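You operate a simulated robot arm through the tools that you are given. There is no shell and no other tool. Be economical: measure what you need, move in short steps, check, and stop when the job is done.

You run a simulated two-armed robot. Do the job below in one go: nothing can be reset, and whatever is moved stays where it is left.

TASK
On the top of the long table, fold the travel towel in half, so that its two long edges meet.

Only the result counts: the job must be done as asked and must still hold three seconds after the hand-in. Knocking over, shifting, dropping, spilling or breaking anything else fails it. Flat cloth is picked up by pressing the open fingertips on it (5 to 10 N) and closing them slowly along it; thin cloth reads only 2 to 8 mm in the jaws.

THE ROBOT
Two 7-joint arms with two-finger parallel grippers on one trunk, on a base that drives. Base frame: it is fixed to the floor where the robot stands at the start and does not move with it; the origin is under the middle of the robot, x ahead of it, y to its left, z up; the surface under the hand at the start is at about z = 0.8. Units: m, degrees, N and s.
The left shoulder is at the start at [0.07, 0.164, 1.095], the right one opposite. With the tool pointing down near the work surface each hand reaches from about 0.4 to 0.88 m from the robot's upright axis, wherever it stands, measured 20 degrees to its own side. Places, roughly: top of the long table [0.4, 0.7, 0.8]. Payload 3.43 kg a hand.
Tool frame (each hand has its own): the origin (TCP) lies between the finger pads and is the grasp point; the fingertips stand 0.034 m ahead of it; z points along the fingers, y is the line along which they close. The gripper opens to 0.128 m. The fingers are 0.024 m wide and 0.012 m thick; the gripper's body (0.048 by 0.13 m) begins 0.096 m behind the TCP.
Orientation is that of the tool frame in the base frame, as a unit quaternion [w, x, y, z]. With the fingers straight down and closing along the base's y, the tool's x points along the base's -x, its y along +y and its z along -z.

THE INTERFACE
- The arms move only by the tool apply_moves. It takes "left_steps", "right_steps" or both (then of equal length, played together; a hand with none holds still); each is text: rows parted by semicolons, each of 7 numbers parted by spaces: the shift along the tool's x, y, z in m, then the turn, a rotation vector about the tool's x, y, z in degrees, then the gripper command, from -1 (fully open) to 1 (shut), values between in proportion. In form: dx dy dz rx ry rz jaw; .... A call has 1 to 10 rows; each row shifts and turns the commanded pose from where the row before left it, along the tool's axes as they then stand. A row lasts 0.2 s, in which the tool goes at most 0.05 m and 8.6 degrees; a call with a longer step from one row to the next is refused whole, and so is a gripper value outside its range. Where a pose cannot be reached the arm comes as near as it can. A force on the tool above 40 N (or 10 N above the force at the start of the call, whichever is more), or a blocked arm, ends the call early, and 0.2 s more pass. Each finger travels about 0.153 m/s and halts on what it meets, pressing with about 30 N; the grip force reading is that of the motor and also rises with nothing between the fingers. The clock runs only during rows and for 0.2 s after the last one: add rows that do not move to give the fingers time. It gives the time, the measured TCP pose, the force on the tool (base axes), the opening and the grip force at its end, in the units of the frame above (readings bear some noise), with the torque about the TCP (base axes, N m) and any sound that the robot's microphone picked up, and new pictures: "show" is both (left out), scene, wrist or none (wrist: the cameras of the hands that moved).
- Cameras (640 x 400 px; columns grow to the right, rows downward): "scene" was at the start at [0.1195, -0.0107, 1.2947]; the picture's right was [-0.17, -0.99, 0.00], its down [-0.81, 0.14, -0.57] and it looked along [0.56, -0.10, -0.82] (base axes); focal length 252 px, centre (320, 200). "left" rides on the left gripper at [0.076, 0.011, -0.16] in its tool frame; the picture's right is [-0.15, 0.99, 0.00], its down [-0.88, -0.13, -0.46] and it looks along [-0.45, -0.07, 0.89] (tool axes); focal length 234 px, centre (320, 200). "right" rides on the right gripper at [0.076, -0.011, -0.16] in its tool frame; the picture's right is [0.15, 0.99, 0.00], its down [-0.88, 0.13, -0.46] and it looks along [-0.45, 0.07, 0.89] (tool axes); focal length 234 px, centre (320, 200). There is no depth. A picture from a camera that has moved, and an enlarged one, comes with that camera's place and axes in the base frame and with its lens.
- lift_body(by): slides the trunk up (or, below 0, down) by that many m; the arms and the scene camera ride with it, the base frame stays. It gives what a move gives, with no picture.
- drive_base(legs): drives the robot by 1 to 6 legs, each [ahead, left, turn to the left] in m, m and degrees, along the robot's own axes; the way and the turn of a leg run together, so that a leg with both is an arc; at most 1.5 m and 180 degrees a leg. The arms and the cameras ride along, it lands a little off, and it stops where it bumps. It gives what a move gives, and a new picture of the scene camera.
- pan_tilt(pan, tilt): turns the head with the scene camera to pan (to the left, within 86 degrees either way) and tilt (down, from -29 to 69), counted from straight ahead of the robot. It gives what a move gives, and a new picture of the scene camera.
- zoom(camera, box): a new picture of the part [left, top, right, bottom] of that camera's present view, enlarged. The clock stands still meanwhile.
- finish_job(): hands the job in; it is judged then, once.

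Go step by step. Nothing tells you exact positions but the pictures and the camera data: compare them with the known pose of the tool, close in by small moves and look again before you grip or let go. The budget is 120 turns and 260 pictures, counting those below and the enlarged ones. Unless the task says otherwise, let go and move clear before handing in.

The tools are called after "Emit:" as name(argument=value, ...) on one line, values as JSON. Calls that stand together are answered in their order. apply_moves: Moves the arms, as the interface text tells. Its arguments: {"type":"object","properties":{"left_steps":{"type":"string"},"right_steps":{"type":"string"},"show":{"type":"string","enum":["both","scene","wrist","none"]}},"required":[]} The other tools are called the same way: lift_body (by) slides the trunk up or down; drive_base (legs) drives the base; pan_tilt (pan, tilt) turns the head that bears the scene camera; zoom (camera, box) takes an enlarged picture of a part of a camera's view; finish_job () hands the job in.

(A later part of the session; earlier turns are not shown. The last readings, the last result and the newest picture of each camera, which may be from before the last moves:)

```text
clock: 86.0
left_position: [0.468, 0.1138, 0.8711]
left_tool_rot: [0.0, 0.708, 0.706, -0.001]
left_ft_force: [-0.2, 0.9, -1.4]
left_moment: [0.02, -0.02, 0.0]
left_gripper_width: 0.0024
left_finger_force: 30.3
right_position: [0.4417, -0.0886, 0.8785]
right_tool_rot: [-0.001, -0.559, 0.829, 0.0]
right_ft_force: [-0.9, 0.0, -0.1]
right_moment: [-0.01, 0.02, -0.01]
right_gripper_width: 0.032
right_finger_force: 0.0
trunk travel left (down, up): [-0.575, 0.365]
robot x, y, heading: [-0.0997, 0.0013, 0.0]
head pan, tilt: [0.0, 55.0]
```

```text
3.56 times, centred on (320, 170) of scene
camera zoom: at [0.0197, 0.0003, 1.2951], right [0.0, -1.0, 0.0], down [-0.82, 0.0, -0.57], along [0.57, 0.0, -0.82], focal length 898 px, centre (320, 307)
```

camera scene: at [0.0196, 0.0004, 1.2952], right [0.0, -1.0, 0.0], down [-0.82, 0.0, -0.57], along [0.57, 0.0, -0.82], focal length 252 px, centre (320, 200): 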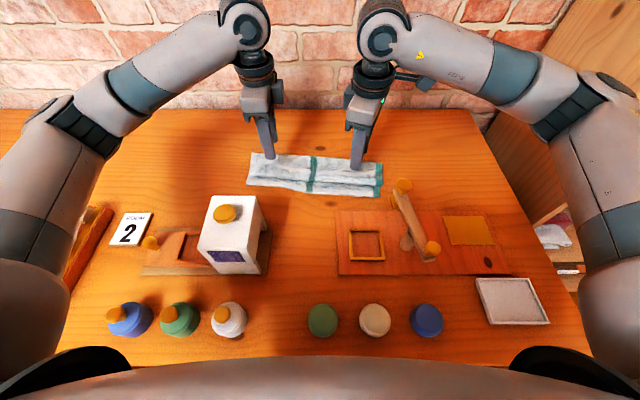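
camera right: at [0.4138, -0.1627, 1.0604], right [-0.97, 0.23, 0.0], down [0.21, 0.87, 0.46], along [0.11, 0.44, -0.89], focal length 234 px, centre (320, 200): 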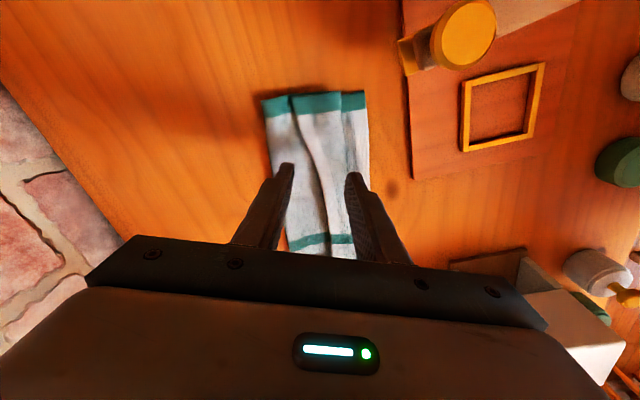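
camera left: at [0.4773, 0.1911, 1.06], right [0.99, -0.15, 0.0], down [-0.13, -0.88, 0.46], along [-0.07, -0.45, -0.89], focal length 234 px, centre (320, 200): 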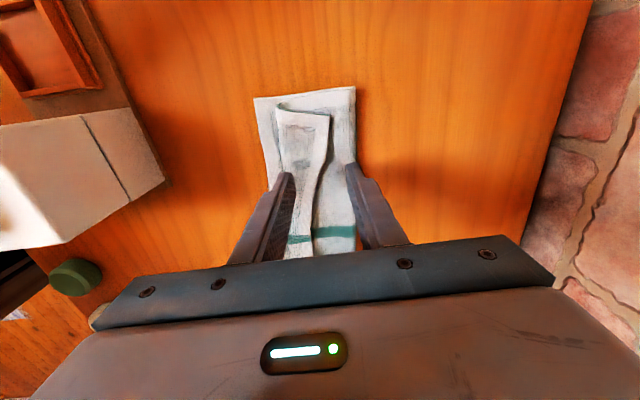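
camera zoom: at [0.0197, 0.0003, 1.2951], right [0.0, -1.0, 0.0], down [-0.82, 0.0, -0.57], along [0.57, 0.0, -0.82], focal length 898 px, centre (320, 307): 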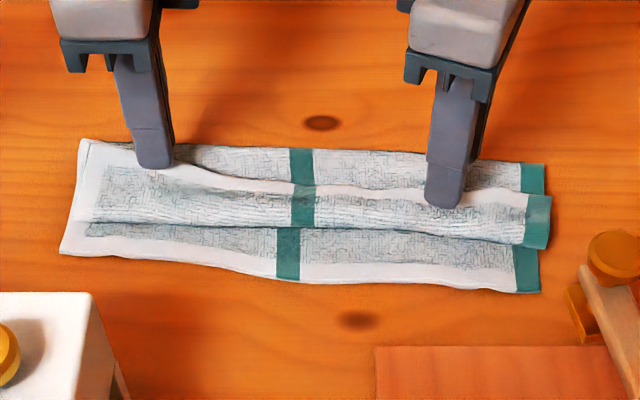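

The flap fell back but its edge remains a bit raised. I lift the left hand 3 cm more, which raises the hem toward the middle, and look for a better grasp spot for the right hand.

Emit:
apply_moves(left_steps="0 -.005 -.015 0 0 0 1;0 -.005 -.015 0 0 0 1;0 0 0 0 0 0 1", right_steps="0 0 -.02 0 0 0 .4;0 0 -.02 0 0 0 .4;0 0 0 0 0 0 .4", show="none")

Emit:
zoom(camera="right", box=[200, 60, 520, 260])

Emit:
zoom(camera="scene", box=[230, 110, 410, 220])

```text
clock: 86.8
left_position: [0.4586, 0.114, 0.9013]
left_tool_rot: [-0.001, 0.707, 0.707, -0.001]
left_ft_force: [0.9, 0.4, -0.1]
left_moment: [0.0, -0.01, -0.01]
left_gripper_width: 0.0026
left_finger_force: 30.1
right_position: [0.443, -0.0887, 0.9176]
right_tool_rot: [0.0, -0.559, 0.829, 0.001]
right_ft_force: [-0.4, 0.6, -0.8]
right_moment: [0.03, 0.0, 0.0]
right_gripper_width: 0.0385
right_finger_force: 0.1
trunk travel left (down, up): [-0.575, 0.365]
robot x, y, heading: [-0.1003, 0.0, -0.1]
head pan, tilt: [0.0, 55.0]
```

```text
2.00 times, centred on (360, 160) of right
camera zoom: at [0.4256, -0.163, 1.0769], right [-0.97, 0.23, 0.0], down [0.21, 0.87, 0.46], along [0.11, 0.44, -0.89], focal length 468 px, centre (240, 280)
```

zoom: 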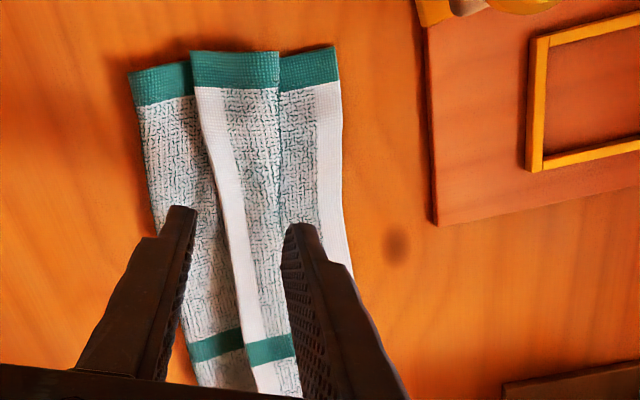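

```text
3.56 times, centred on (320, 165) of scene
camera zoom: at [0.02, 0.0003, 1.2951], right [0.0, -1.0, 0.0], down [-0.82, 0.0, -0.57], along [0.57, 0.0, -0.82], focal length 898 px, centre (320, 324)
```

zoom: 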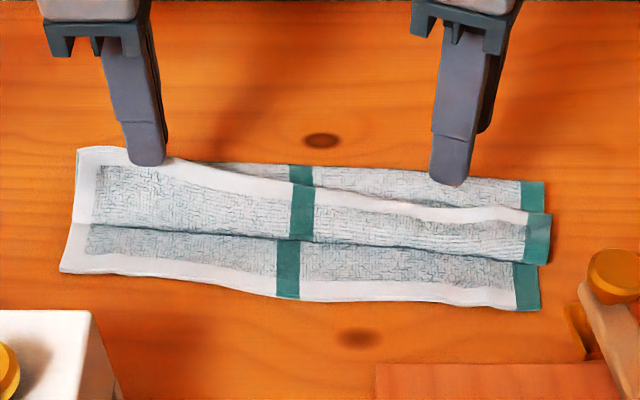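

The hem rises nicely toward the left hand; around y = -0.035 it stands about 2–3 cm off the layer below. I move the right hand there, 4 cm above the layer, and look.

Emit:
apply_moves(right_steps="-.0259 .0067 0 0 0 0 .4;-.0259 .0067 0 0 0 0 .4;0 0 .02 0 0 0 .4;0 0 .02 0 0 0 .4;0 0 0 0 0 0 .4", show="none")

Emit:
zoom(camera="right", box=[200, 60, 440, 210])

Emit:
zoom(camera="scene", box=[230, 110, 410, 220])

```text
clock: 88.0
left_position: [0.459, 0.1136, 0.9014]
left_tool_rot: [0.0, 0.708, 0.707, 0.001]
left_ft_force: [0.1, 0.2, 0.3]
left_moment: [-0.01, -0.03, 0.0]
left_gripper_width: 0.0021
left_finger_force: 30.0
right_position: [0.4476, -0.0352, 0.878]
right_tool_rot: [0.0, -0.559, 0.829, 0.001]
right_ft_force: [-0.4, 0.0, 0.4]
right_moment: [-0.03, -0.02, -0.01]
right_gripper_width: 0.0383
right_finger_force: 0.1
trunk travel left (down, up): [-0.575, 0.365]
robot x, y, heading: [-0.1013, -0.0005, -0.1]
head pan, tilt: [0.0, 55.0]
```

```text
2.67 times, centred on (320, 135) of right
camera zoom: at [0.4317, -0.1099, 1.0368], right [-0.97, 0.23, 0.0], down [0.21, 0.87, 0.46], along [0.11, 0.44, -0.89], focal length 624 px, centre (320, 373)
```

zoom: 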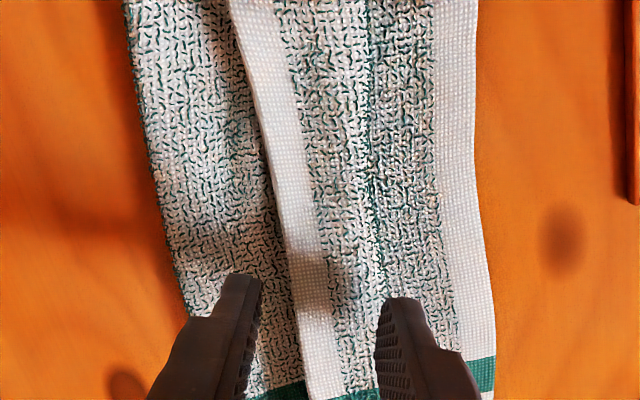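

```text
3.56 times, centred on (320, 165) of scene
camera zoom: at [0.0196, 0.0002, 1.2952], right [0.0, -1.0, 0.0], down [-0.82, 0.0, -0.57], along [0.57, 0.0, -0.82], focal length 898 px, centre (320, 324)
```

zoom: 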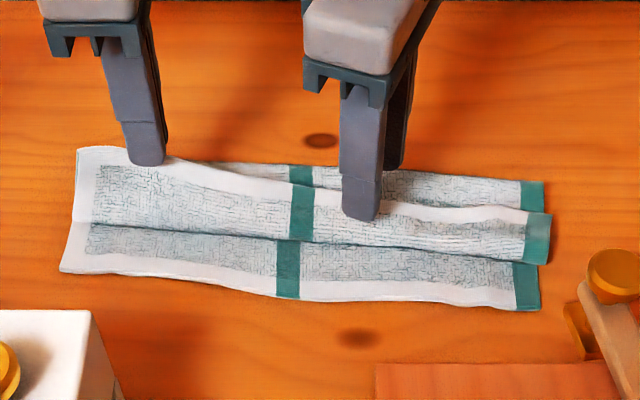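

The hem's free edge is between the fingers. I shift 4 mm outward, lower to just above the layer below and close.

Emit:
apply_moves(right_steps="-.0015 -.0037 .012 0 0 0 .45;0 0 .0125 0 0 0 .5;0 0 0 0 0 0 .5;0 0 0 0 0 0 .6;0 0 0 0 0 0 .7;0 0 0 0 0 0 .8;0 0 0 0 0 0 .9;0 0 0 0 0 0 1;0 0 0 0 0 0 1;0 0 0 0 0 0 1", show="none")

Emit:
zoom(camera="right", box=[200, 60, 440, 210])

```text
clock: 90.2
left_position: [0.4579, 0.1134, 0.9014]
left_tool_rot: [-0.001, 0.707, 0.707, 0.001]
left_ft_force: [1.0, -0.3, -0.2]
left_moment: [-0.01, -0.01, 0.02]
left_gripper_width: 0.0022
left_finger_force: 30.1
right_position: [0.4531, -0.0364, 0.8543]
right_tool_rot: [0.0, -0.559, 0.829, 0.001]
right_ft_force: [-1.0, 0.2, -0.3]
right_moment: [0.02, 0.02, 0.0]
right_gripper_width: 0.0002
right_finger_force: 29.7
trunk travel left (down, up): [-0.575, 0.365]
robot x, y, heading: [-0.1031, 0.0026, -0.4]
head pan, tilt: [0.0, 55.0]
```

```text
2.67 times, centred on (320, 135) of right
camera zoom: at [0.4355, -0.11, 1.013], right [-0.97, 0.23, 0.0], down [0.21, 0.87, 0.46], along [0.11, 0.44, -0.89], focal length 624 px, centre (320, 373)
```

zoom: 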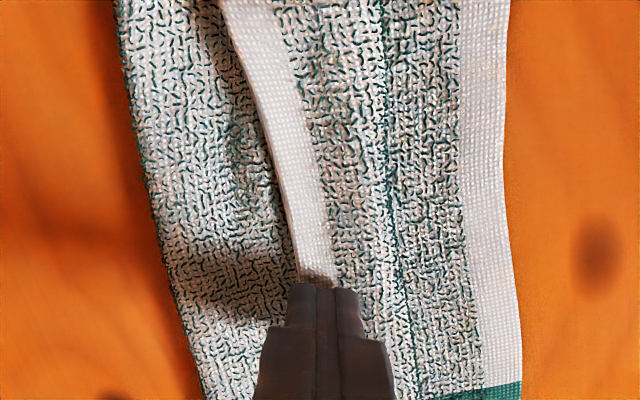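

It closed just above the hem. I open, go 6 mm lower, and close again.

Emit:
apply_moves(right_steps="0 0 -.008 0 0 0 .8;0 0 0 0 0 0 .5;0 0 .008 0 0 0 .5;0 0 .006 0 0 0 .5;0 0 0 0 0 0 .6;0 0 0 0 0 0 .7;0 0 0 0 0 0 .8;0 0 0 0 0 0 .9;0 0 0 0 0 0 1;0 0 0 0 0 0 1", show="none")

Emit:
zoom(camera="right", box=[200, 60, 440, 210])

```text
clock: 92.4
left_position: [0.4582, 0.1136, 0.9015]
left_tool_rot: [0.0, 0.707, 0.707, 0.0]
left_ft_force: [0.4, 0.7, 0.3]
left_moment: [-0.03, -0.01, 0.02]
left_gripper_width: 0.0023
left_finger_force: 29.8
right_position: [0.4538, -0.0366, 0.8482]
right_tool_rot: [0.0, -0.559, 0.829, 0.0]
right_ft_force: [0.6, 0.2, 0.6]
right_moment: [-0.01, -0.01, -0.02]
right_gripper_width: 0.0023
right_finger_force: 30.0
trunk travel left (down, up): [-0.575, 0.365]
robot x, y, heading: [-0.1023, -0.0012, -0.2]
head pan, tilt: [0.0, 55.0]
```

```text
2.67 times, centred on (320, 135) of right
camera zoom: at [0.4357, -0.11, 1.0067], right [-0.97, 0.23, 0.0], down [0.21, 0.87, 0.46], along [0.11, 0.44, -0.89], focal length 624 px, centre (320, 373)
```

zoom: 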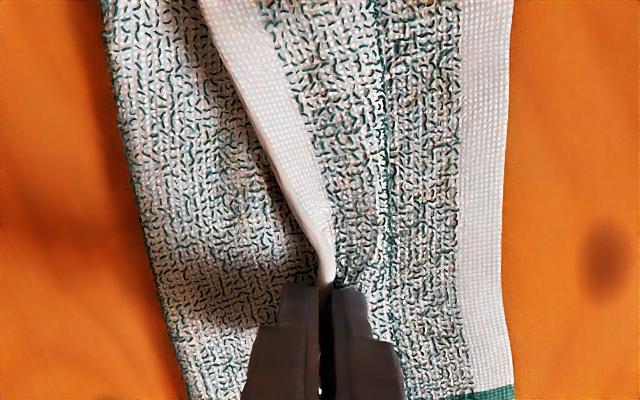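

The right hand now has a clean single-layer edge grip (2.3 mm). I lift it level with the left and see how the hem hangs.

Emit:
apply_moves(left_steps="0 0 0 0 0 0 1;0 0 0 0 0 0 1;0 0 0 0 0 0 1;0 0 0 0 0 0 1", right_steps="0 0 -.015 0 0 0 1;0 0 -.02 0 0 0 1;0 0 -.015 0 0 0 1;0 0 0 0 0 0 1", show="scene")

Emit:
zoom(camera="scene", box=[230, 110, 410, 220])

Emit:
zoom(camera="right", box=[160, 0, 480, 200])

```text
clock: 93.4
left_position: [0.4596, 0.1136, 0.9011]
left_tool_rot: [0.0, 0.707, 0.707, 0.0]
left_ft_force: [-0.2, -0.8, -0.2]
left_moment: [-0.01, -0.02, 0.0]
left_gripper_width: 0.0025
left_finger_force: 29.9
right_position: [0.4522, -0.0356, 0.8966]
right_tool_rot: [-0.001, -0.559, 0.829, 0.0]
right_ft_force: [-0.2, -0.5, -0.3]
right_moment: [0.06, -0.03, -0.03]
right_gripper_width: 0.0026
right_finger_force: 30.1
trunk travel left (down, up): [-0.575, 0.365]
robot x, y, heading: [-0.1014, -0.0024, -0.1]
head pan, tilt: [0.0, 55.0]
camera scene: at [0.0199, 0.0003, 1.2951], right [0.0, -1.0, 0.0], down [-0.82, 0.0, -0.57], along [0.57, 0.0, -0.82], focal length 252 px, centre (320, 200)
```

scene: 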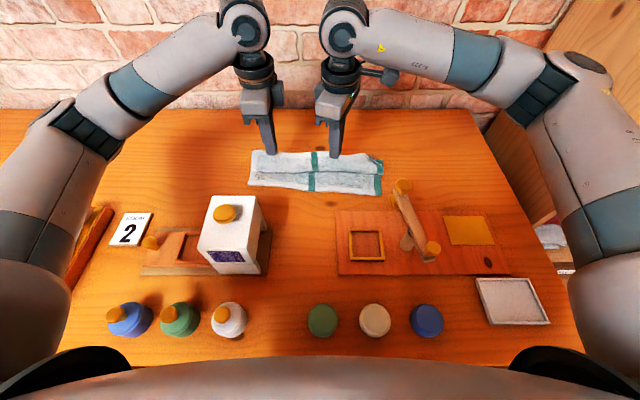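

```text
3.56 times, centred on (320, 165) of scene
camera zoom: at [0.0199, 0.0003, 1.2951], right [0.0, -1.0, 0.0], down [-0.82, 0.0, -0.57], along [0.57, 0.0, -0.82], focal length 898 px, centre (320, 324)
```

zoom: 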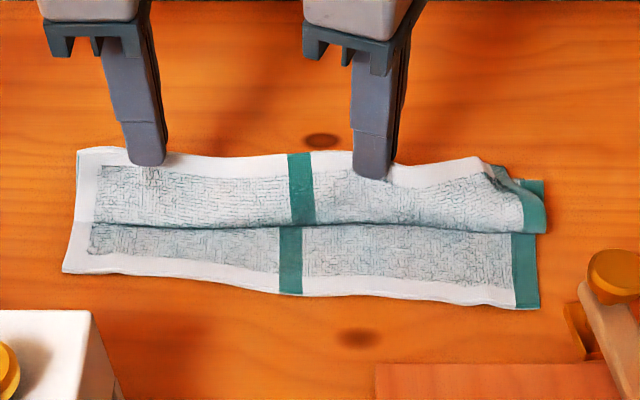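

```text
2.00 times, centred on (320, 100) of right
camera zoom: at [0.4353, -0.11, 1.0556], right [-0.97, 0.23, 0.0], down [0.21, 0.87, 0.46], along [0.11, 0.44, -0.89], focal length 468 px, centre (320, 400)
```

zoom: 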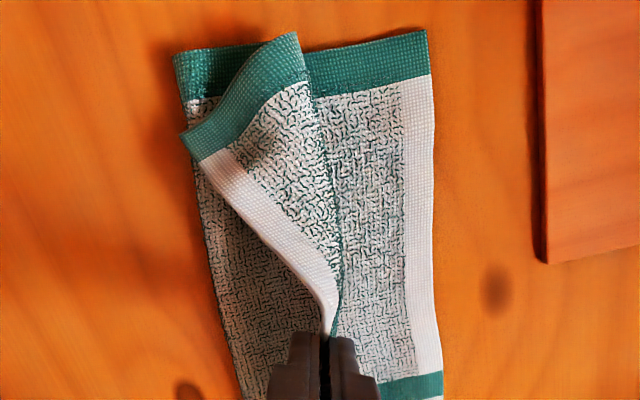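

Now I have real edge grasps, and the flap hangs correctly. I carry the hem over toward the near edge (x ≈ 0.402 at the left hand, 0.385 at the right) and lower it.

Emit:
apply_moves(left_steps="0 -.02 0 0 0 0 1;0 -.015 .018 0 0 0 1;0 -.010 .02 0 0 0 1;0 0 0 0 0 0 1", right_steps=".0083 .0204 0 0 0 0 1;.0068 .0167 .015 0 0 0 1;.0056 .0139 .02 0 0 0 1;0 0 0 0 0 0 1", show="scene")

Emit:
zoom(camera="scene", box=[230, 110, 410, 220])

Emit:
zoom(camera="right", box=[160, 0, 480, 200])

Emit:
zoom(camera="left", box=[160, 0, 480, 200])

```text
clock: 94.4
left_position: [0.4126, 0.1137, 0.8633]
left_tool_rot: [0.0, 0.707, 0.707, 0.0]
left_ft_force: [-0.1, -0.2, 0.0]
left_moment: [0.01, -0.02, 0.02]
left_gripper_width: 0.0025
left_finger_force: 29.8
right_position: [0.3956, -0.036, 0.8627]
right_tool_rot: [0.0, -0.559, 0.829, -0.001]
right_ft_force: [-0.7, 0.1, 0.2]
right_moment: [0.03, -0.01, -0.03]
right_gripper_width: 0.0028
right_finger_force: 30.4
trunk travel left (down, up): [-0.575, 0.365]
robot x, y, heading: [-0.1025, -0.0009, -0.1]
head pan, tilt: [0.0, 55.0]
camera scene: at [0.0198, 0.0002, 1.2952], right [0.0, -1.0, 0.0], down [-0.82, 0.0, -0.57], along [0.57, 0.0, -0.82], focal length 252 px, centre (320, 200)
```

scene: 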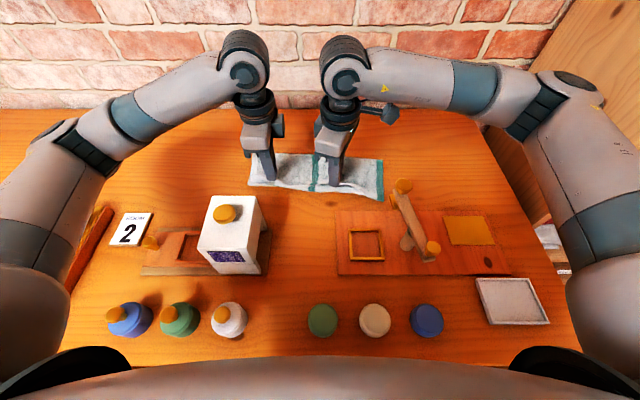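

```text
3.56 times, centred on (320, 165) of scene
camera zoom: at [0.0198, 0.0002, 1.2952], right [0.0, -1.0, 0.0], down [-0.82, 0.0, -0.57], along [0.57, 0.0, -0.82], focal length 898 px, centre (320, 324)
```

zoom: 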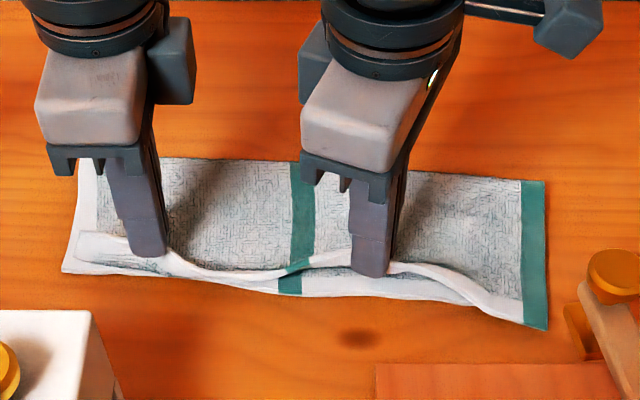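

```text
2.00 times, centred on (320, 100) of right
camera zoom: at [0.3795, -0.109, 1.0212], right [-0.97, 0.23, 0.0], down [0.21, 0.87, 0.46], along [0.11, 0.44, -0.89], focal length 468 px, centre (320, 400)
```

zoom: 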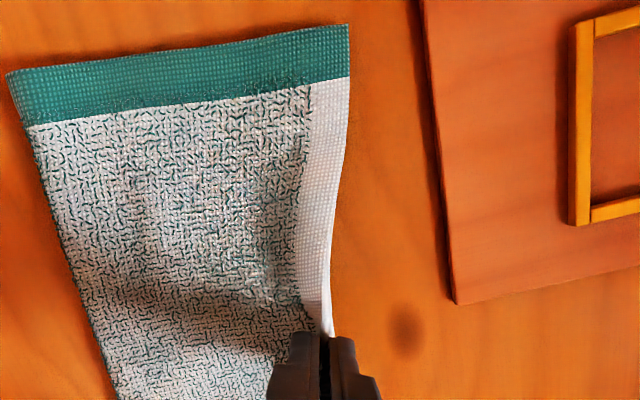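

```text
2.00 times, centred on (320, 100) of left
camera zoom: at [0.4224, 0.1896, 1.0233], right [0.99, -0.15, 0.0], down [-0.13, -0.88, 0.46], along [-0.07, -0.45, -0.89], focal length 468 px, centre (320, 400)
```

zoom: 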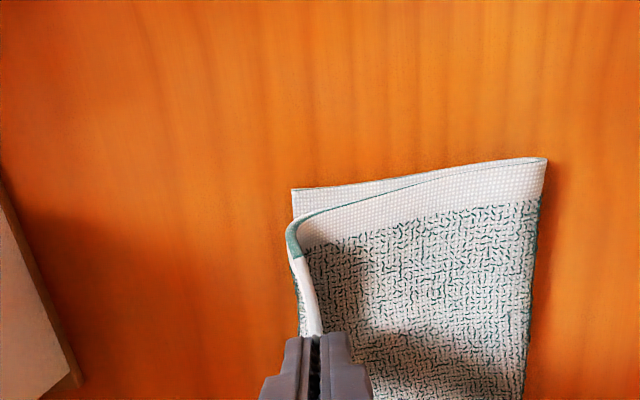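

Excellent: the right half has already flipped flat onto the near edge. I lower the rest of the way and open slowly.

Emit:
apply_moves(left_steps="0 -.003 .007 0 0 0 1;0 -.002 .007 0 0 0 1;0 0 0 0 0 0 .95;0 0 0 0 0 0 .85;0 0 0 0 0 0 .75;0 0 0 0 0 0 .65;0 0 0 0 0 0 .65", right_steps=".001 .0028 .007 0 0 0 1;.0008 .0018 .007 0 0 0 1;0 0 0 0 0 0 .95;0 0 0 0 0 0 .85;0 0 0 0 0 0 .75;0 0 0 0 0 0 .65;0 0 0 0 0 0 .65", show="none")

Emit:
zoom(camera="scene", box=[230, 110, 410, 220])

Emit:
zoom(camera="left", box=[160, 0, 480, 200])

```text
clock: 96.0
left_position: [0.4084, 0.1141, 0.8487]
left_tool_rot: [0.001, 0.707, 0.707, 0.0]
left_ft_force: [-0.3, 0.7, -0.1]
left_moment: [0.02, -0.02, -0.01]
left_gripper_width: 0.0225
left_finger_force: 0.0
right_position: [0.3932, -0.0354, 0.8478]
right_tool_rot: [0.0, -0.559, 0.829, 0.0]
right_ft_force: [0.2, 0.0, 0.3]
right_moment: [0.03, -0.02, 0.01]
right_gripper_width: 0.0222
right_finger_force: 0.0
trunk travel left (down, up): [-0.575, 0.365]
robot x, y, heading: [-0.1045, 0.002, 0.0]
head pan, tilt: [0.0, 55.0]
```

```text
3.56 times, centred on (320, 165) of scene
camera zoom: at [0.0197, 0.0003, 1.2951], right [0.0, -1.0, 0.0], down [-0.82, 0.0, -0.57], along [0.57, 0.0, -0.82], focal length 898 px, centre (320, 324)
```

zoom: 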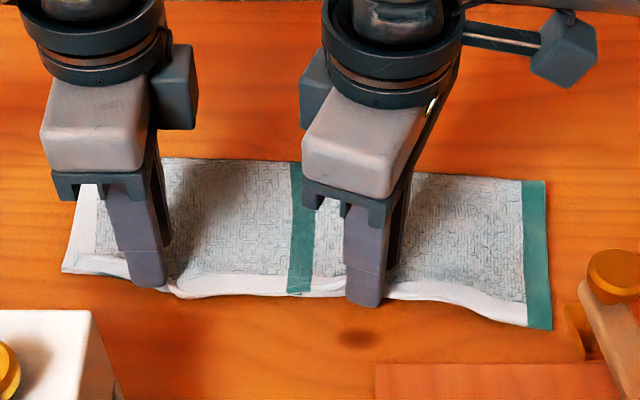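

```text
2.00 times, centred on (320, 100) of left
camera zoom: at [0.4175, 0.1898, 1.0096], right [0.99, -0.15, 0.0], down [-0.13, -0.88, 0.46], along [-0.07, -0.45, -0.89], focal length 468 px, centre (320, 400)
```

zoom: 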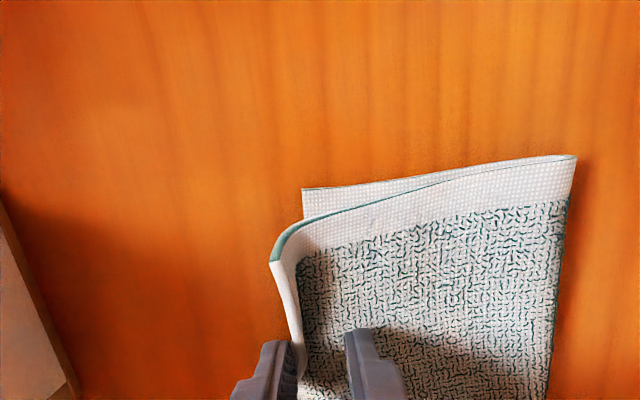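

The hem leans outward against the front fingers, as wanted. I raise both hands straight up so it drops flat.

Emit:
apply_moves(left_steps="0 0 -.02 0 0 0 .6;0 0 -.03 0 0 0 .6;0 0 -.03 0 0 0 .6;0 .03 -.03 0 0 0 .6;0 .04 -.01 0 0 0 .6;0 .04 -.01 0 0 0 .6;0 .04 0 0 0 0 .6", right_steps="0 0 -.02 0 0 0 .6;0 0 -.03 0 0 0 .6;0 0 -.03 0 0 0 .6;-.01 -.028 -.03 0 0 0 .6;-.015 -.037 -.01 0 0 0 .6;-.015 -.037 -.01 0 0 0 .6;-.015 -.037 0 0 0 0 .6", show="none")

Emit:
zoom(camera="scene", box=[230, 110, 410, 220])

```text
clock: 97.6
left_position: [0.5616, 0.1167, 0.9753]
left_tool_rot: [0.0, 0.707, 0.707, -0.001]
left_ft_force: [1.0, 0.2, -0.1]
left_moment: [0.0, 0.02, 0.03]
left_gripper_width: 0.0256
left_finger_force: 0.1
right_position: [0.493, -0.0364, 0.9748]
right_tool_rot: [-0.001, -0.559, 0.829, 0.0]
right_ft_force: [0.1, -0.7, 0.0]
right_moment: [0.02, 0.03, 0.03]
right_gripper_width: 0.0256
right_finger_force: 0.0
right hand out of reach, approached as far as the arm can: row 6, 7
trunk travel left (down, up): [-0.575, 0.365]
robot x, y, heading: [-0.1007, 0.0014, 0.0]
head pan, tilt: [0.0, 55.0]
```

```text
3.56 times, centred on (320, 165) of scene
camera zoom: at [0.0206, -0.0002, 1.295], right [0.0, -1.0, 0.0], down [-0.82, 0.0, -0.57], along [0.57, 0.0, -0.82], focal length 898 px, centre (320, 324)
```

zoom: 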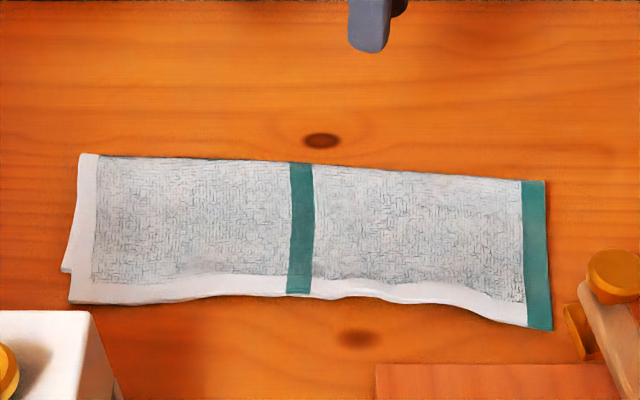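

The towel now lies folded. The upper edge seems to overhang the lower one a bit on the left, so I enlarge the edges to measure.

Emit:
zoom(camera="scene", box=[240, 165, 320, 215])

Emit:
zoom(camera="scene", box=[320, 165, 400, 215])

Emit:
zoom(camera="right", box=[160, 0, 480, 200])

Emit:
zoom(camera="left", box=[0, 0, 400, 250])

```text
8.00 times, centred on (280, 190) of scene
camera zoom: at [0.0206, -0.0002, 1.295], right [0.0, -1.0, 0.0], down [-0.82, 0.0, -0.57], along [0.57, 0.0, -0.82], focal length 2020 px, centre (640, 280)
```

zoom: 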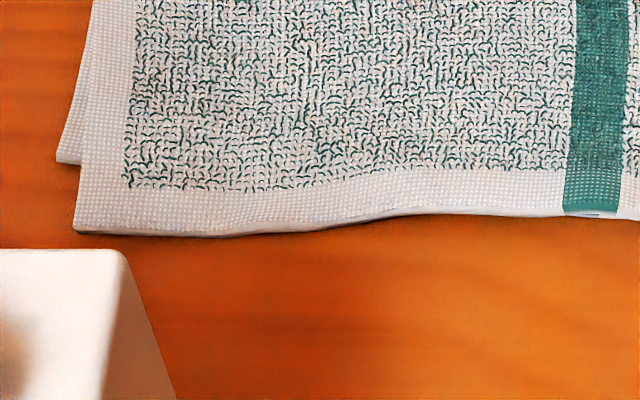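

```text
8.00 times, centred on (360, 190) of scene
camera zoom: at [0.0206, -0.0002, 1.295], right [0.0, -1.0, 0.0], down [-0.82, 0.0, -0.57], along [0.57, 0.0, -0.82], focal length 2020 px, centre (0, 280)
```

zoom: 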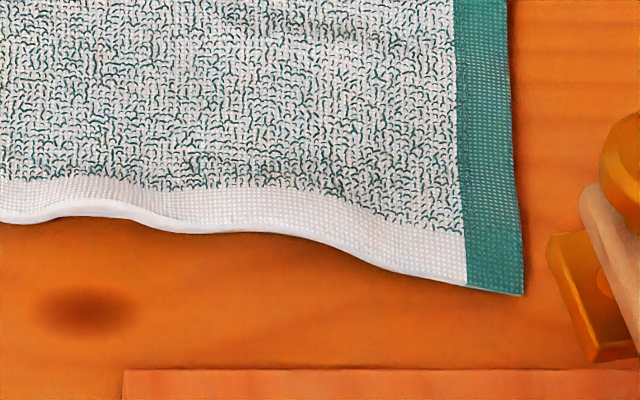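

```text
2.00 times, centred on (320, 100) of right
camera zoom: at [0.4757, -0.1102, 1.134], right [-0.97, 0.23, 0.0], down [0.21, 0.87, 0.46], along [0.11, 0.44, -0.89], focal length 468 px, centre (320, 400)
```

zoom: 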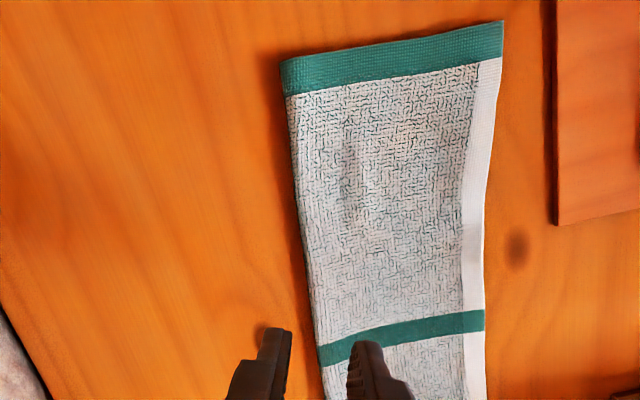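

```text
1.60 times, centred on (200, 125) of left
camera zoom: at [0.5701, 0.1922, 1.1372], right [0.99, -0.15, 0.0], down [-0.13, -0.88, 0.46], along [-0.07, -0.45, -0.89], focal length 375 px, centre (512, 320)
```

zoom: 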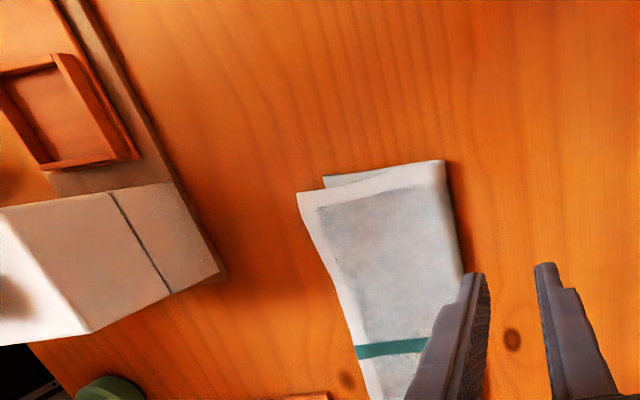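

The upper edge overhangs the lower one by about 3 cm at the left corner and 2 cm at the right, and none in the middle. I'll turn the hands back and gently push the overhanging edge with the fingertips on the table until the edges are flush.

Emit:
apply_moves(left_steps="0 0 0 0 0 -8.5 .4;0 0 0 0 0 -8.5 .3;0 0 0 0 0 -8.5 .3;0 0 0 0 0 -8.5 .3;0 0 0 0 0 -8.5 .3;0 0 0 0 0 -8.5 .3;0 0 0 0 0 -8.5 .3;0 0 0 0 0 -8.5 .3;0 0 0 0 0 -8.5 .3;0 0 0 0 0 -8.5 .3", right_steps="0 0 0 0 0 8.5 .4;0 0 0 0 0 8.5 .37;0 0 0 0 0 8.5 .37;0 0 0 0 0 8.5 .37;0 0 0 0 0 8.5 .37;0 0 0 0 0 8.5 .37;0 0 0 0 0 8.5 .37;0 0 0 0 0 8.5 .37;0 0 0 0 0 0 .37;0 0 0 0 0 0 .37", show="none")

Emit:
apply_moves(left_steps=".04 0 0 0 0 -5 .3;.04 0 0 0 0 0 .3;.04 .004 0 0 0 0 .3;.045 .004 0 0 0 0 .3;.045 .004 .015 0 0 0 .3;0 0 .03 0 0 0 .3;0 0 .03 0 0 0 .3", right_steps=".03 -.01 0 0 0 0 .37;.03 -.014 0 0 0 0 .37;.03 -.015 0 0 0 0 .37;.034 -.015 0 0 0 0 .37;.034 -.015 .015 0 0 0 .37;0 0 .03 0 0 0 .37;0 0 .03 0 0 0 .37")

```text
clock: 99.8
left_position: [0.559, 0.1151, 0.9784]
left_tool_rot: [-0.001, 0.042, 0.999, 0.0]
left_ft_force: [0.4, 0.4, -0.3]
left_moment: [0.0, -0.03, -0.02]
left_gripper_width: 0.0449
left_finger_force: 0.0
right_position: [0.4927, -0.0376, 0.9749]
right_tool_rot: [0.0, 0.001, 1.0, 0.0]
right_ft_force: [0.5, 0.5, -0.4]
right_moment: [-0.01, -0.02, -0.01]
right_gripper_width: 0.0404
right_finger_force: 0.1
trunk travel left (down, up): [-0.575, 0.365]
robot x, y, heading: [-0.1035, 0.0017, -0.0]
head pan, tilt: [0.0, 55.0]
```

```text
clock: 101.4
left_position: [0.3495, 0.1301, 0.9037]
left_tool_rot: [0.0, 0.0, 1.0, 0.0]
left_ft_force: [0.2, 1.0, -0.6]
left_moment: [0.01, -0.03, 0.04]
left_gripper_width: 0.0449
left_finger_force: 0.1
right_position: [0.3342, -0.1055, 0.9002]
right_tool_rot: [0.0, -0.001, 1.0, 0.0]
right_ft_force: [0.3, 0.1, 0.4]
right_moment: [-0.03, 0.04, 0.0]
right_gripper_width: 0.0402
right_finger_force: 0.2
trunk travel left (down, up): [-0.575, 0.365]
robot x, y, heading: [-0.099, 0.002, 0.0]
head pan, tilt: [0.0, 55.0]
camera scene: at [0.0197, 0.0002, 1.2953], right [0.0, -1.0, 0.0], down [-0.82, 0.0, -0.57], along [0.57, 0.0, -0.82], focal length 252 px, centre (320, 200)
camera right: at [0.258, -0.1161, 1.0587], right [-0.15, 0.99, 0.0], down [0.88, 0.13, 0.46], along [0.45, 0.07, -0.89], focal length 234 px, centre (320, 200)
camera left: at [0.2709, 0.1414, 1.0646], right [0.15, 0.99, 0.0], down [0.88, -0.13, 0.46], along [0.45, -0.07, -0.89], focal length 234 px, centre (320, 200)
```

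scene: 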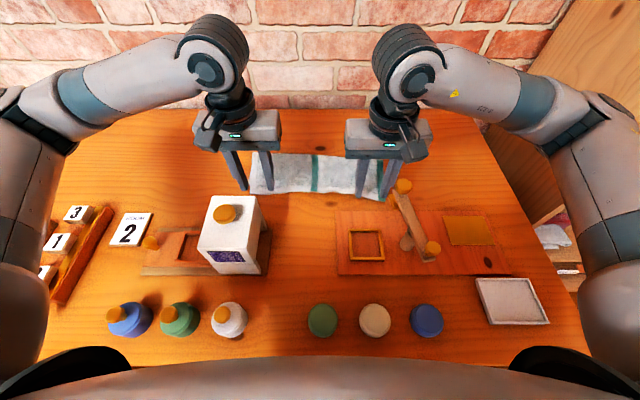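
right: 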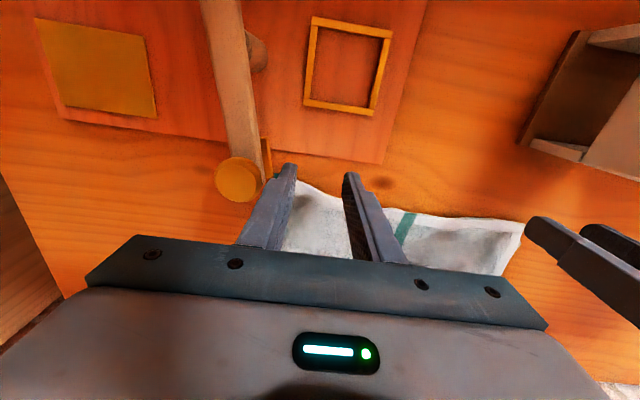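
left: 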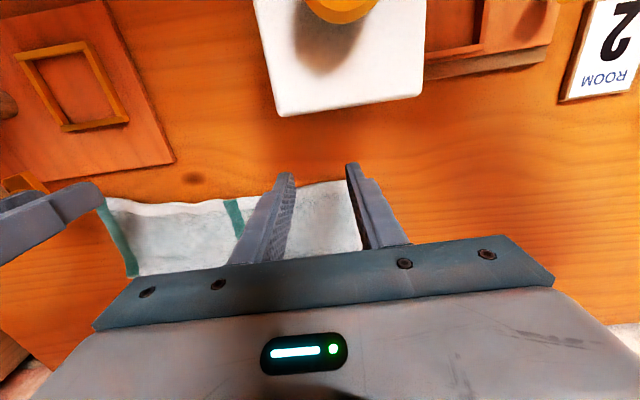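

Positions are right. I shift the left hand slightly away from the box, then lower the fingertips almost to the table in front of the edge.

Emit:
apply_moves(left_steps="-.006 -.012 .01 0 0 0 .3;0 0 .025 0 0 0 .3;0 0 .025 0 0 0 .3;0 0 .004 0 0 0 .3;0 0 0 0 0 0 .3", right_steps="0 .002 .01 0 0 0 .37;0 0 .025 0 0 0 .37;0 0 .022 0 0 0 .37;0 0 .004 0 0 0 .37;0 0 0 0 0 0 .37", show="wrist")

```text
clock: 102.6
left_position: [0.3526, 0.1177, 0.8417]
left_tool_rot: [0.0, -0.001, 1.0, -0.001]
left_ft_force: [0.5, 0.5, -0.7]
left_moment: [0.02, -0.01, -0.01]
left_gripper_width: 0.0448
left_finger_force: 0.1
right_position: [0.3327, -0.1029, 0.8425]
right_tool_rot: [0.005, 0.001, 1.0, 0.002]
right_ft_force: [-11.4, 0.0, 24.5]
right_moment: [-0.58, 0.66, -0.21]
right_gripper_width: 0.0405
right_finger_force: 0.1
trunk travel left (down, up): [-0.575, 0.365]
robot x, y, heading: [-0.1017, 0.0007, 0.2]
head pan, tilt: [0.0, 55.0]
stopped in row 5 (right hand): the force on the tool passed its limit at 45 N (the readings are from after the stop); the commanded pose is now the measured one
camera right: at [0.2564, -0.1147, 1.0006], right [-0.15, 0.99, 0.0], down [0.88, 0.13, 0.46], along [0.46, 0.07, -0.89], focal length 234 px, centre (320, 200)
camera left: at [0.2747, 0.129, 1.0022], right [0.15, 0.99, 0.0], down [0.88, -0.13, 0.46], along [0.45, -0.07, -0.89], focal length 234 px, centre (320, 200)
```

right: 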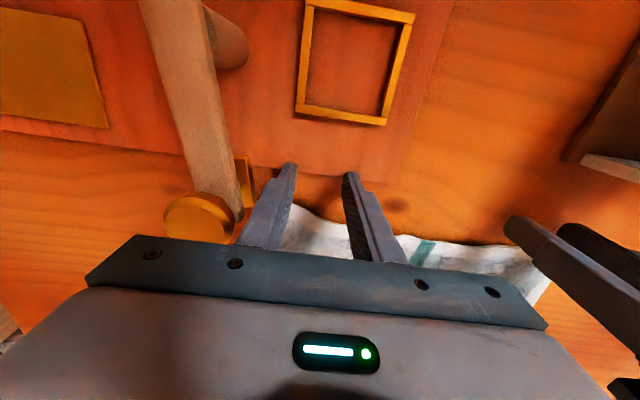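
left: 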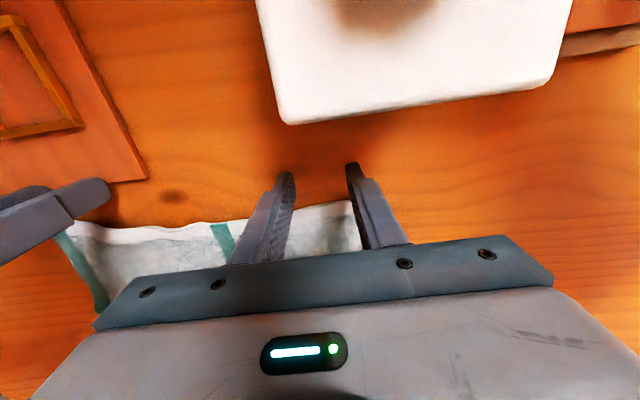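

The right finger touched the edge of the board; I lift it at once, shift 14 mm toward the towel and lower again, checking that the board didn't move.

Emit:
apply_moves(right_steps="0 0 -.012 0 0 0 .37;-.0137 0 0 0 0 0 .37;0 0 .008 0 0 0 .37;0 0 .004 0 0 0 .37;0 0 0 0 0 0 .37", show="both")

Emit:
zoom(camera="scene", box=[240, 150, 440, 275])

```text
clock: 103.8
left_position: [0.3549, 0.1174, 0.8414]
left_tool_rot: [-0.001, -0.001, 1.0, 0.0]
left_ft_force: [-0.2, -0.5, -0.7]
left_moment: [-0.01, -0.03, -0.01]
left_gripper_width: 0.0449
left_finger_force: 0.1
right_position: [0.3507, -0.1054, 0.8382]
right_tool_rot: [0.002, 0.0, 1.0, 0.001]
right_ft_force: [0.0, -0.6, 0.3]
right_moment: [0.0, 0.0, 0.02]
right_gripper_width: 0.0403
right_finger_force: 0.0
trunk travel left (down, up): [-0.575, 0.365]
robot x, y, heading: [-0.1013, 0.0003, -0.2]
head pan, tilt: [0.0, 55.0]
camera scene: at [0.0197, 0.0003, 1.2951], right [0.0, -1.0, 0.0], down [-0.82, 0.0, -0.57], along [0.57, 0.0, -0.82], focal length 252 px, centre (320, 200)
camera right: at [0.2735, -0.1158, 0.9974], right [-0.15, 0.99, 0.0], down [0.88, 0.13, 0.46], along [0.46, 0.07, -0.89], focal length 234 px, centre (320, 200)
```

scene: 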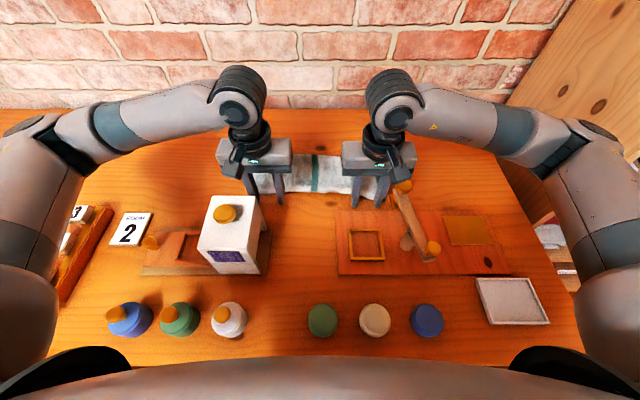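
right: 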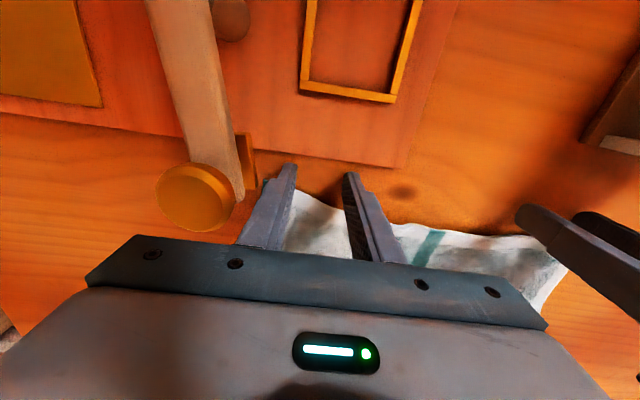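

```text
3.20 times, centred on (340, 212) of scene
camera zoom: at [0.0197, 0.0003, 1.2951], right [0.0, -1.0, 0.0], down [-0.82, 0.0, -0.57], along [0.57, 0.0, -0.82], focal length 808 px, centre (256, 160)
```

zoom: 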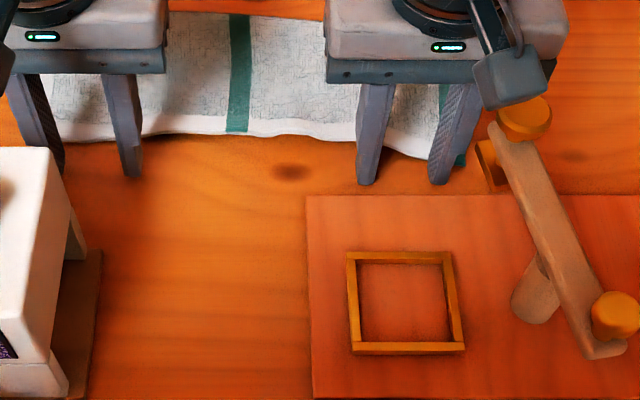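

The board has not moved. I push slowly: left 35 mm, right 16 mm, with fingertips just above the table.

Emit:
apply_moves(left_steps="0 0 .003 0 0 0 .3;-.006 0 0 0 0 0 .3;-.006 0 0 0 0 0 .3;-.006 0 0 0 0 0 .3;-.006 0 0 0 0 0 .3;-.006 0 0 0 0 0 .3;-.004 0 0 0 0 0 .3;0 0 0 0 0 0 .3", right_steps="0 0 0 0 0 0 .37;0 0 0 0 0 0 .37;0 0 0 0 0 0 .37;-.004 0 0 0 0 0 .37;-.004 0 0 0 0 0 .37;-.004 0 0 0 0 0 .37;-.004 0 0 0 0 0 .37;0 0 0 0 0 0 .37", show="wrist")

Emit:
zoom(camera="scene", box=[230, 130, 410, 220])

```text
clock: 105.6
left_position: [0.3886, 0.1167, 0.8378]
left_tool_rot: [0.0, 0.0, 1.0, 0.0]
left_ft_force: [-0.2, -0.7, -0.5]
left_moment: [-0.01, 0.0, -0.01]
left_gripper_width: 0.0448
left_finger_force: 0.0
right_position: [0.3652, -0.1036, 0.8405]
right_tool_rot: [0.003, 0.0, 1.0, 0.001]
right_ft_force: [0.0, 0.2, -0.8]
right_moment: [-0.01, -0.02, -0.02]
right_gripper_width: 0.0401
right_finger_force: 0.1
trunk travel left (down, up): [-0.575, 0.365]
robot x, y, heading: [-0.1037, 0.0032, -0.1]
head pan, tilt: [0.0, 55.0]
camera right: at [0.2896, -0.1153, 0.998], right [-0.15, 0.99, 0.0], down [0.88, 0.13, 0.46], along [0.46, 0.07, -0.89], focal length 234 px, centre (320, 200)
camera left: at [0.3111, 0.1287, 0.9976], right [0.15, 0.99, 0.0], down [0.88, -0.13, 0.46], along [0.45, -0.07, -0.89], focal length 234 px, centre (320, 200)
```

right: 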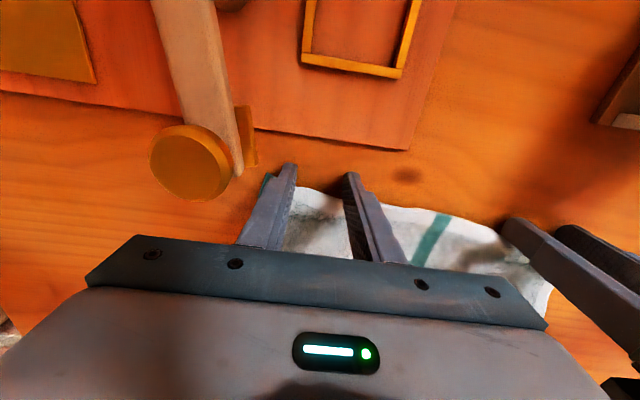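
left: 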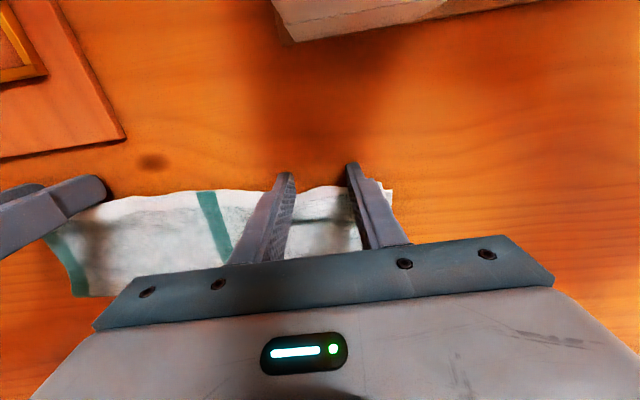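

```text
3.56 times, centred on (320, 175) of scene
camera zoom: at [0.0195, 0.0003, 1.2952], right [0.0, -1.0, 0.0], down [-0.82, 0.0, -0.57], along [0.57, 0.0, -0.82], focal length 898 px, centre (320, 289)
```

zoom: 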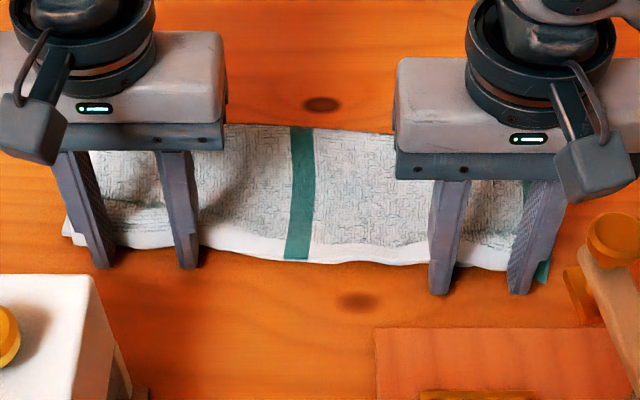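

The edge moved back with the fingers. I back off a few millimetres, raise the hands clear and inspect.

Emit:
apply_moves(left_steps=".004 0 0 0 0 0 .3;0 0 -.03 0 0 0 .3;0 0 -.04 0 0 0 .3;0 .03 -.03 0 0 0 .3;-.02 .04 0 0 0 0 .3;-.03 .03 0 0 0 0 .3", right_steps=".003 0 0 0 0 0 .37;0 0 -.03 0 0 0 .37;0 0 -.04 0 0 0 .37;0 -.03 -.03 0 0 0 .37;-.02 -.04 0 0 0 0 .37;-.03 -.03 0 0 0 0 .37", show="none")

Emit:
zoom(camera="scene", box=[240, 150, 320, 200])

Emit:
zoom(camera="scene", box=[320, 150, 400, 200])

Emit:
zoom(camera="scene", box=[230, 130, 410, 220])

```text
clock: 107.0
left_position: [0.4364, 0.2189, 0.9347]
left_tool_rot: [-0.002, 0.0, 1.0, -0.001]
left_ft_force: [0.4, -0.5, 0.8]
left_moment: [-0.02, 0.02, 0.02]
left_gripper_width: 0.0449
left_finger_force: 0.1
right_position: [0.4119, -0.2053, 0.938]
right_tool_rot: [0.002, -0.001, 1.0, 0.001]
right_ft_force: [0.4, 1.4, -0.6]
right_moment: [0.04, 0.03, 0.03]
right_gripper_width: 0.0401
right_finger_force: 0.1
trunk travel left (down, up): [-0.575, 0.365]
robot x, y, heading: [-0.1001, 0.0007, 0.1]
head pan, tilt: [0.0, 55.0]
```

```text
8.00 times, centred on (280, 175) of scene
camera zoom: at [0.0201, 0.0004, 1.2951], right [0.0, -1.0, 0.0], down [-0.82, 0.0, -0.57], along [0.57, 0.0, -0.82], focal length 2020 px, centre (640, 400)
```

zoom: 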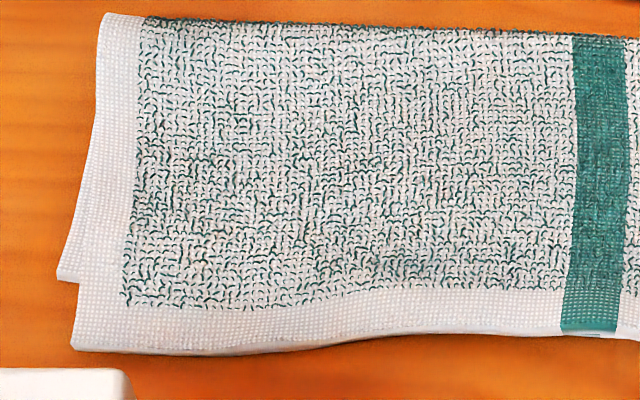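

```text
8.00 times, centred on (360, 175) of scene
camera zoom: at [0.0201, 0.0004, 1.2951], right [0.0, -1.0, 0.0], down [-0.82, 0.0, -0.57], along [0.57, 0.0, -0.82], focal length 2020 px, centre (0, 400)
```

zoom: 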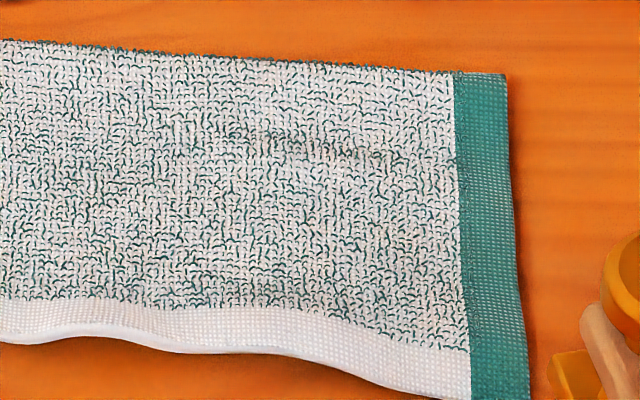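

```text
3.56 times, centred on (320, 175) of scene
camera zoom: at [0.0201, 0.0004, 1.2951], right [0.0, -1.0, 0.0], down [-0.82, 0.0, -0.57], along [0.57, 0.0, -0.82], focal length 898 px, centre (320, 289)
```

zoom: 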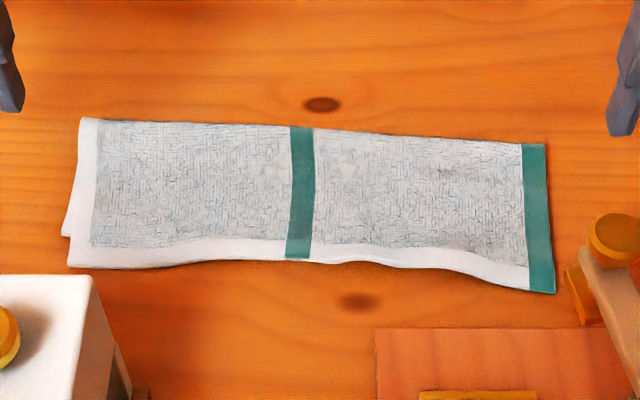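

It sprang back: the upper layer only wrinkled. Because 3 cm of single-layer hem overhangs at the left, I can pinch just that with the reliable flat pinch, lift, and re-lay it 3 cm back. I move the left hand there.

Emit:
apply_moves(left_steps=".016 -.028 .023 0 0 0 .5;.016 -.028 .023 0 0 0 .5;.016 -.028 .023 0 0 0 .5;0 0 .012 0 0 0 .5;0 0 .008 0 0 0 .5;0 0 .004 0 0 0 .5;0 0 0 0 0 0 .5", show="wrist")

Emit:
zoom(camera="left", box=[200, 100, 440, 250])

```text
clock: 108.6
left_position: [0.3856, 0.1331, 0.8431]
left_tool_rot: [0.001, 0.0, 1.0, 0.0]
left_ft_force: [-0.5, 0.0, 0.2]
left_moment: [0.03, 0.04, 0.01]
left_gripper_width: 0.0321
left_finger_force: 0.0
right_position: [0.4115, -0.2062, 0.9388]
right_tool_rot: [0.002, 0.0, 1.0, 0.001]
right_ft_force: [-0.5, -0.1, 0.6]
right_moment: [-0.01, 0.0, 0.01]
right_gripper_width: 0.0403
right_finger_force: 0.1
trunk travel left (down, up): [-0.575, 0.365]
robot x, y, heading: [-0.0996, 0.0008, 0.1]
head pan, tilt: [0.0, 55.0]
camera left: at [0.3084, 0.1445, 1.0041], right [0.15, 0.99, 0.0], down [0.88, -0.13, 0.46], along [0.45, -0.07, -0.89], focal length 234 px, centre (320, 200)
```

left: 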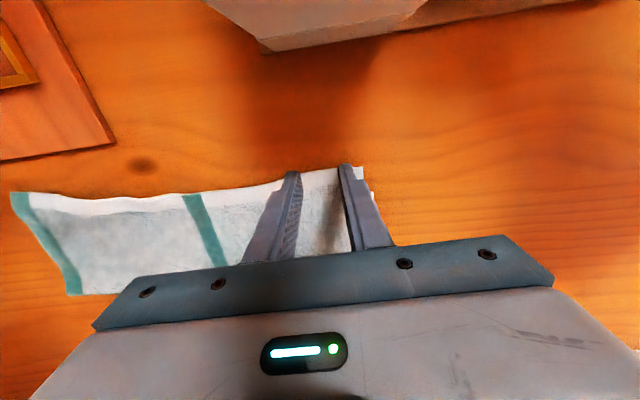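

```text
2.67 times, centred on (320, 175) of left
camera zoom: at [0.3084, 0.1445, 1.0041], right [0.15, 0.99, 0.0], down [0.88, -0.13, 0.46], along [0.45, -0.07, -0.89], focal length 624 px, centre (320, 267)
```

zoom: 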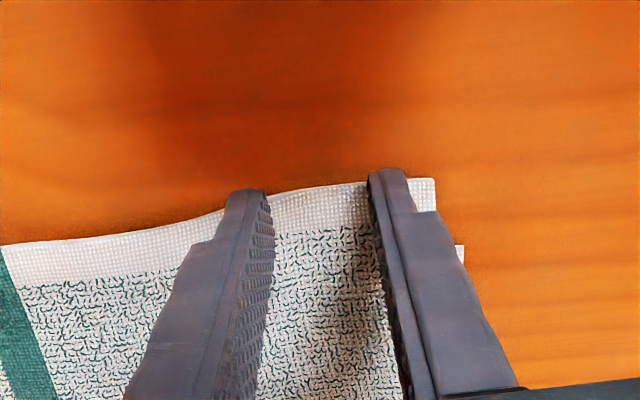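

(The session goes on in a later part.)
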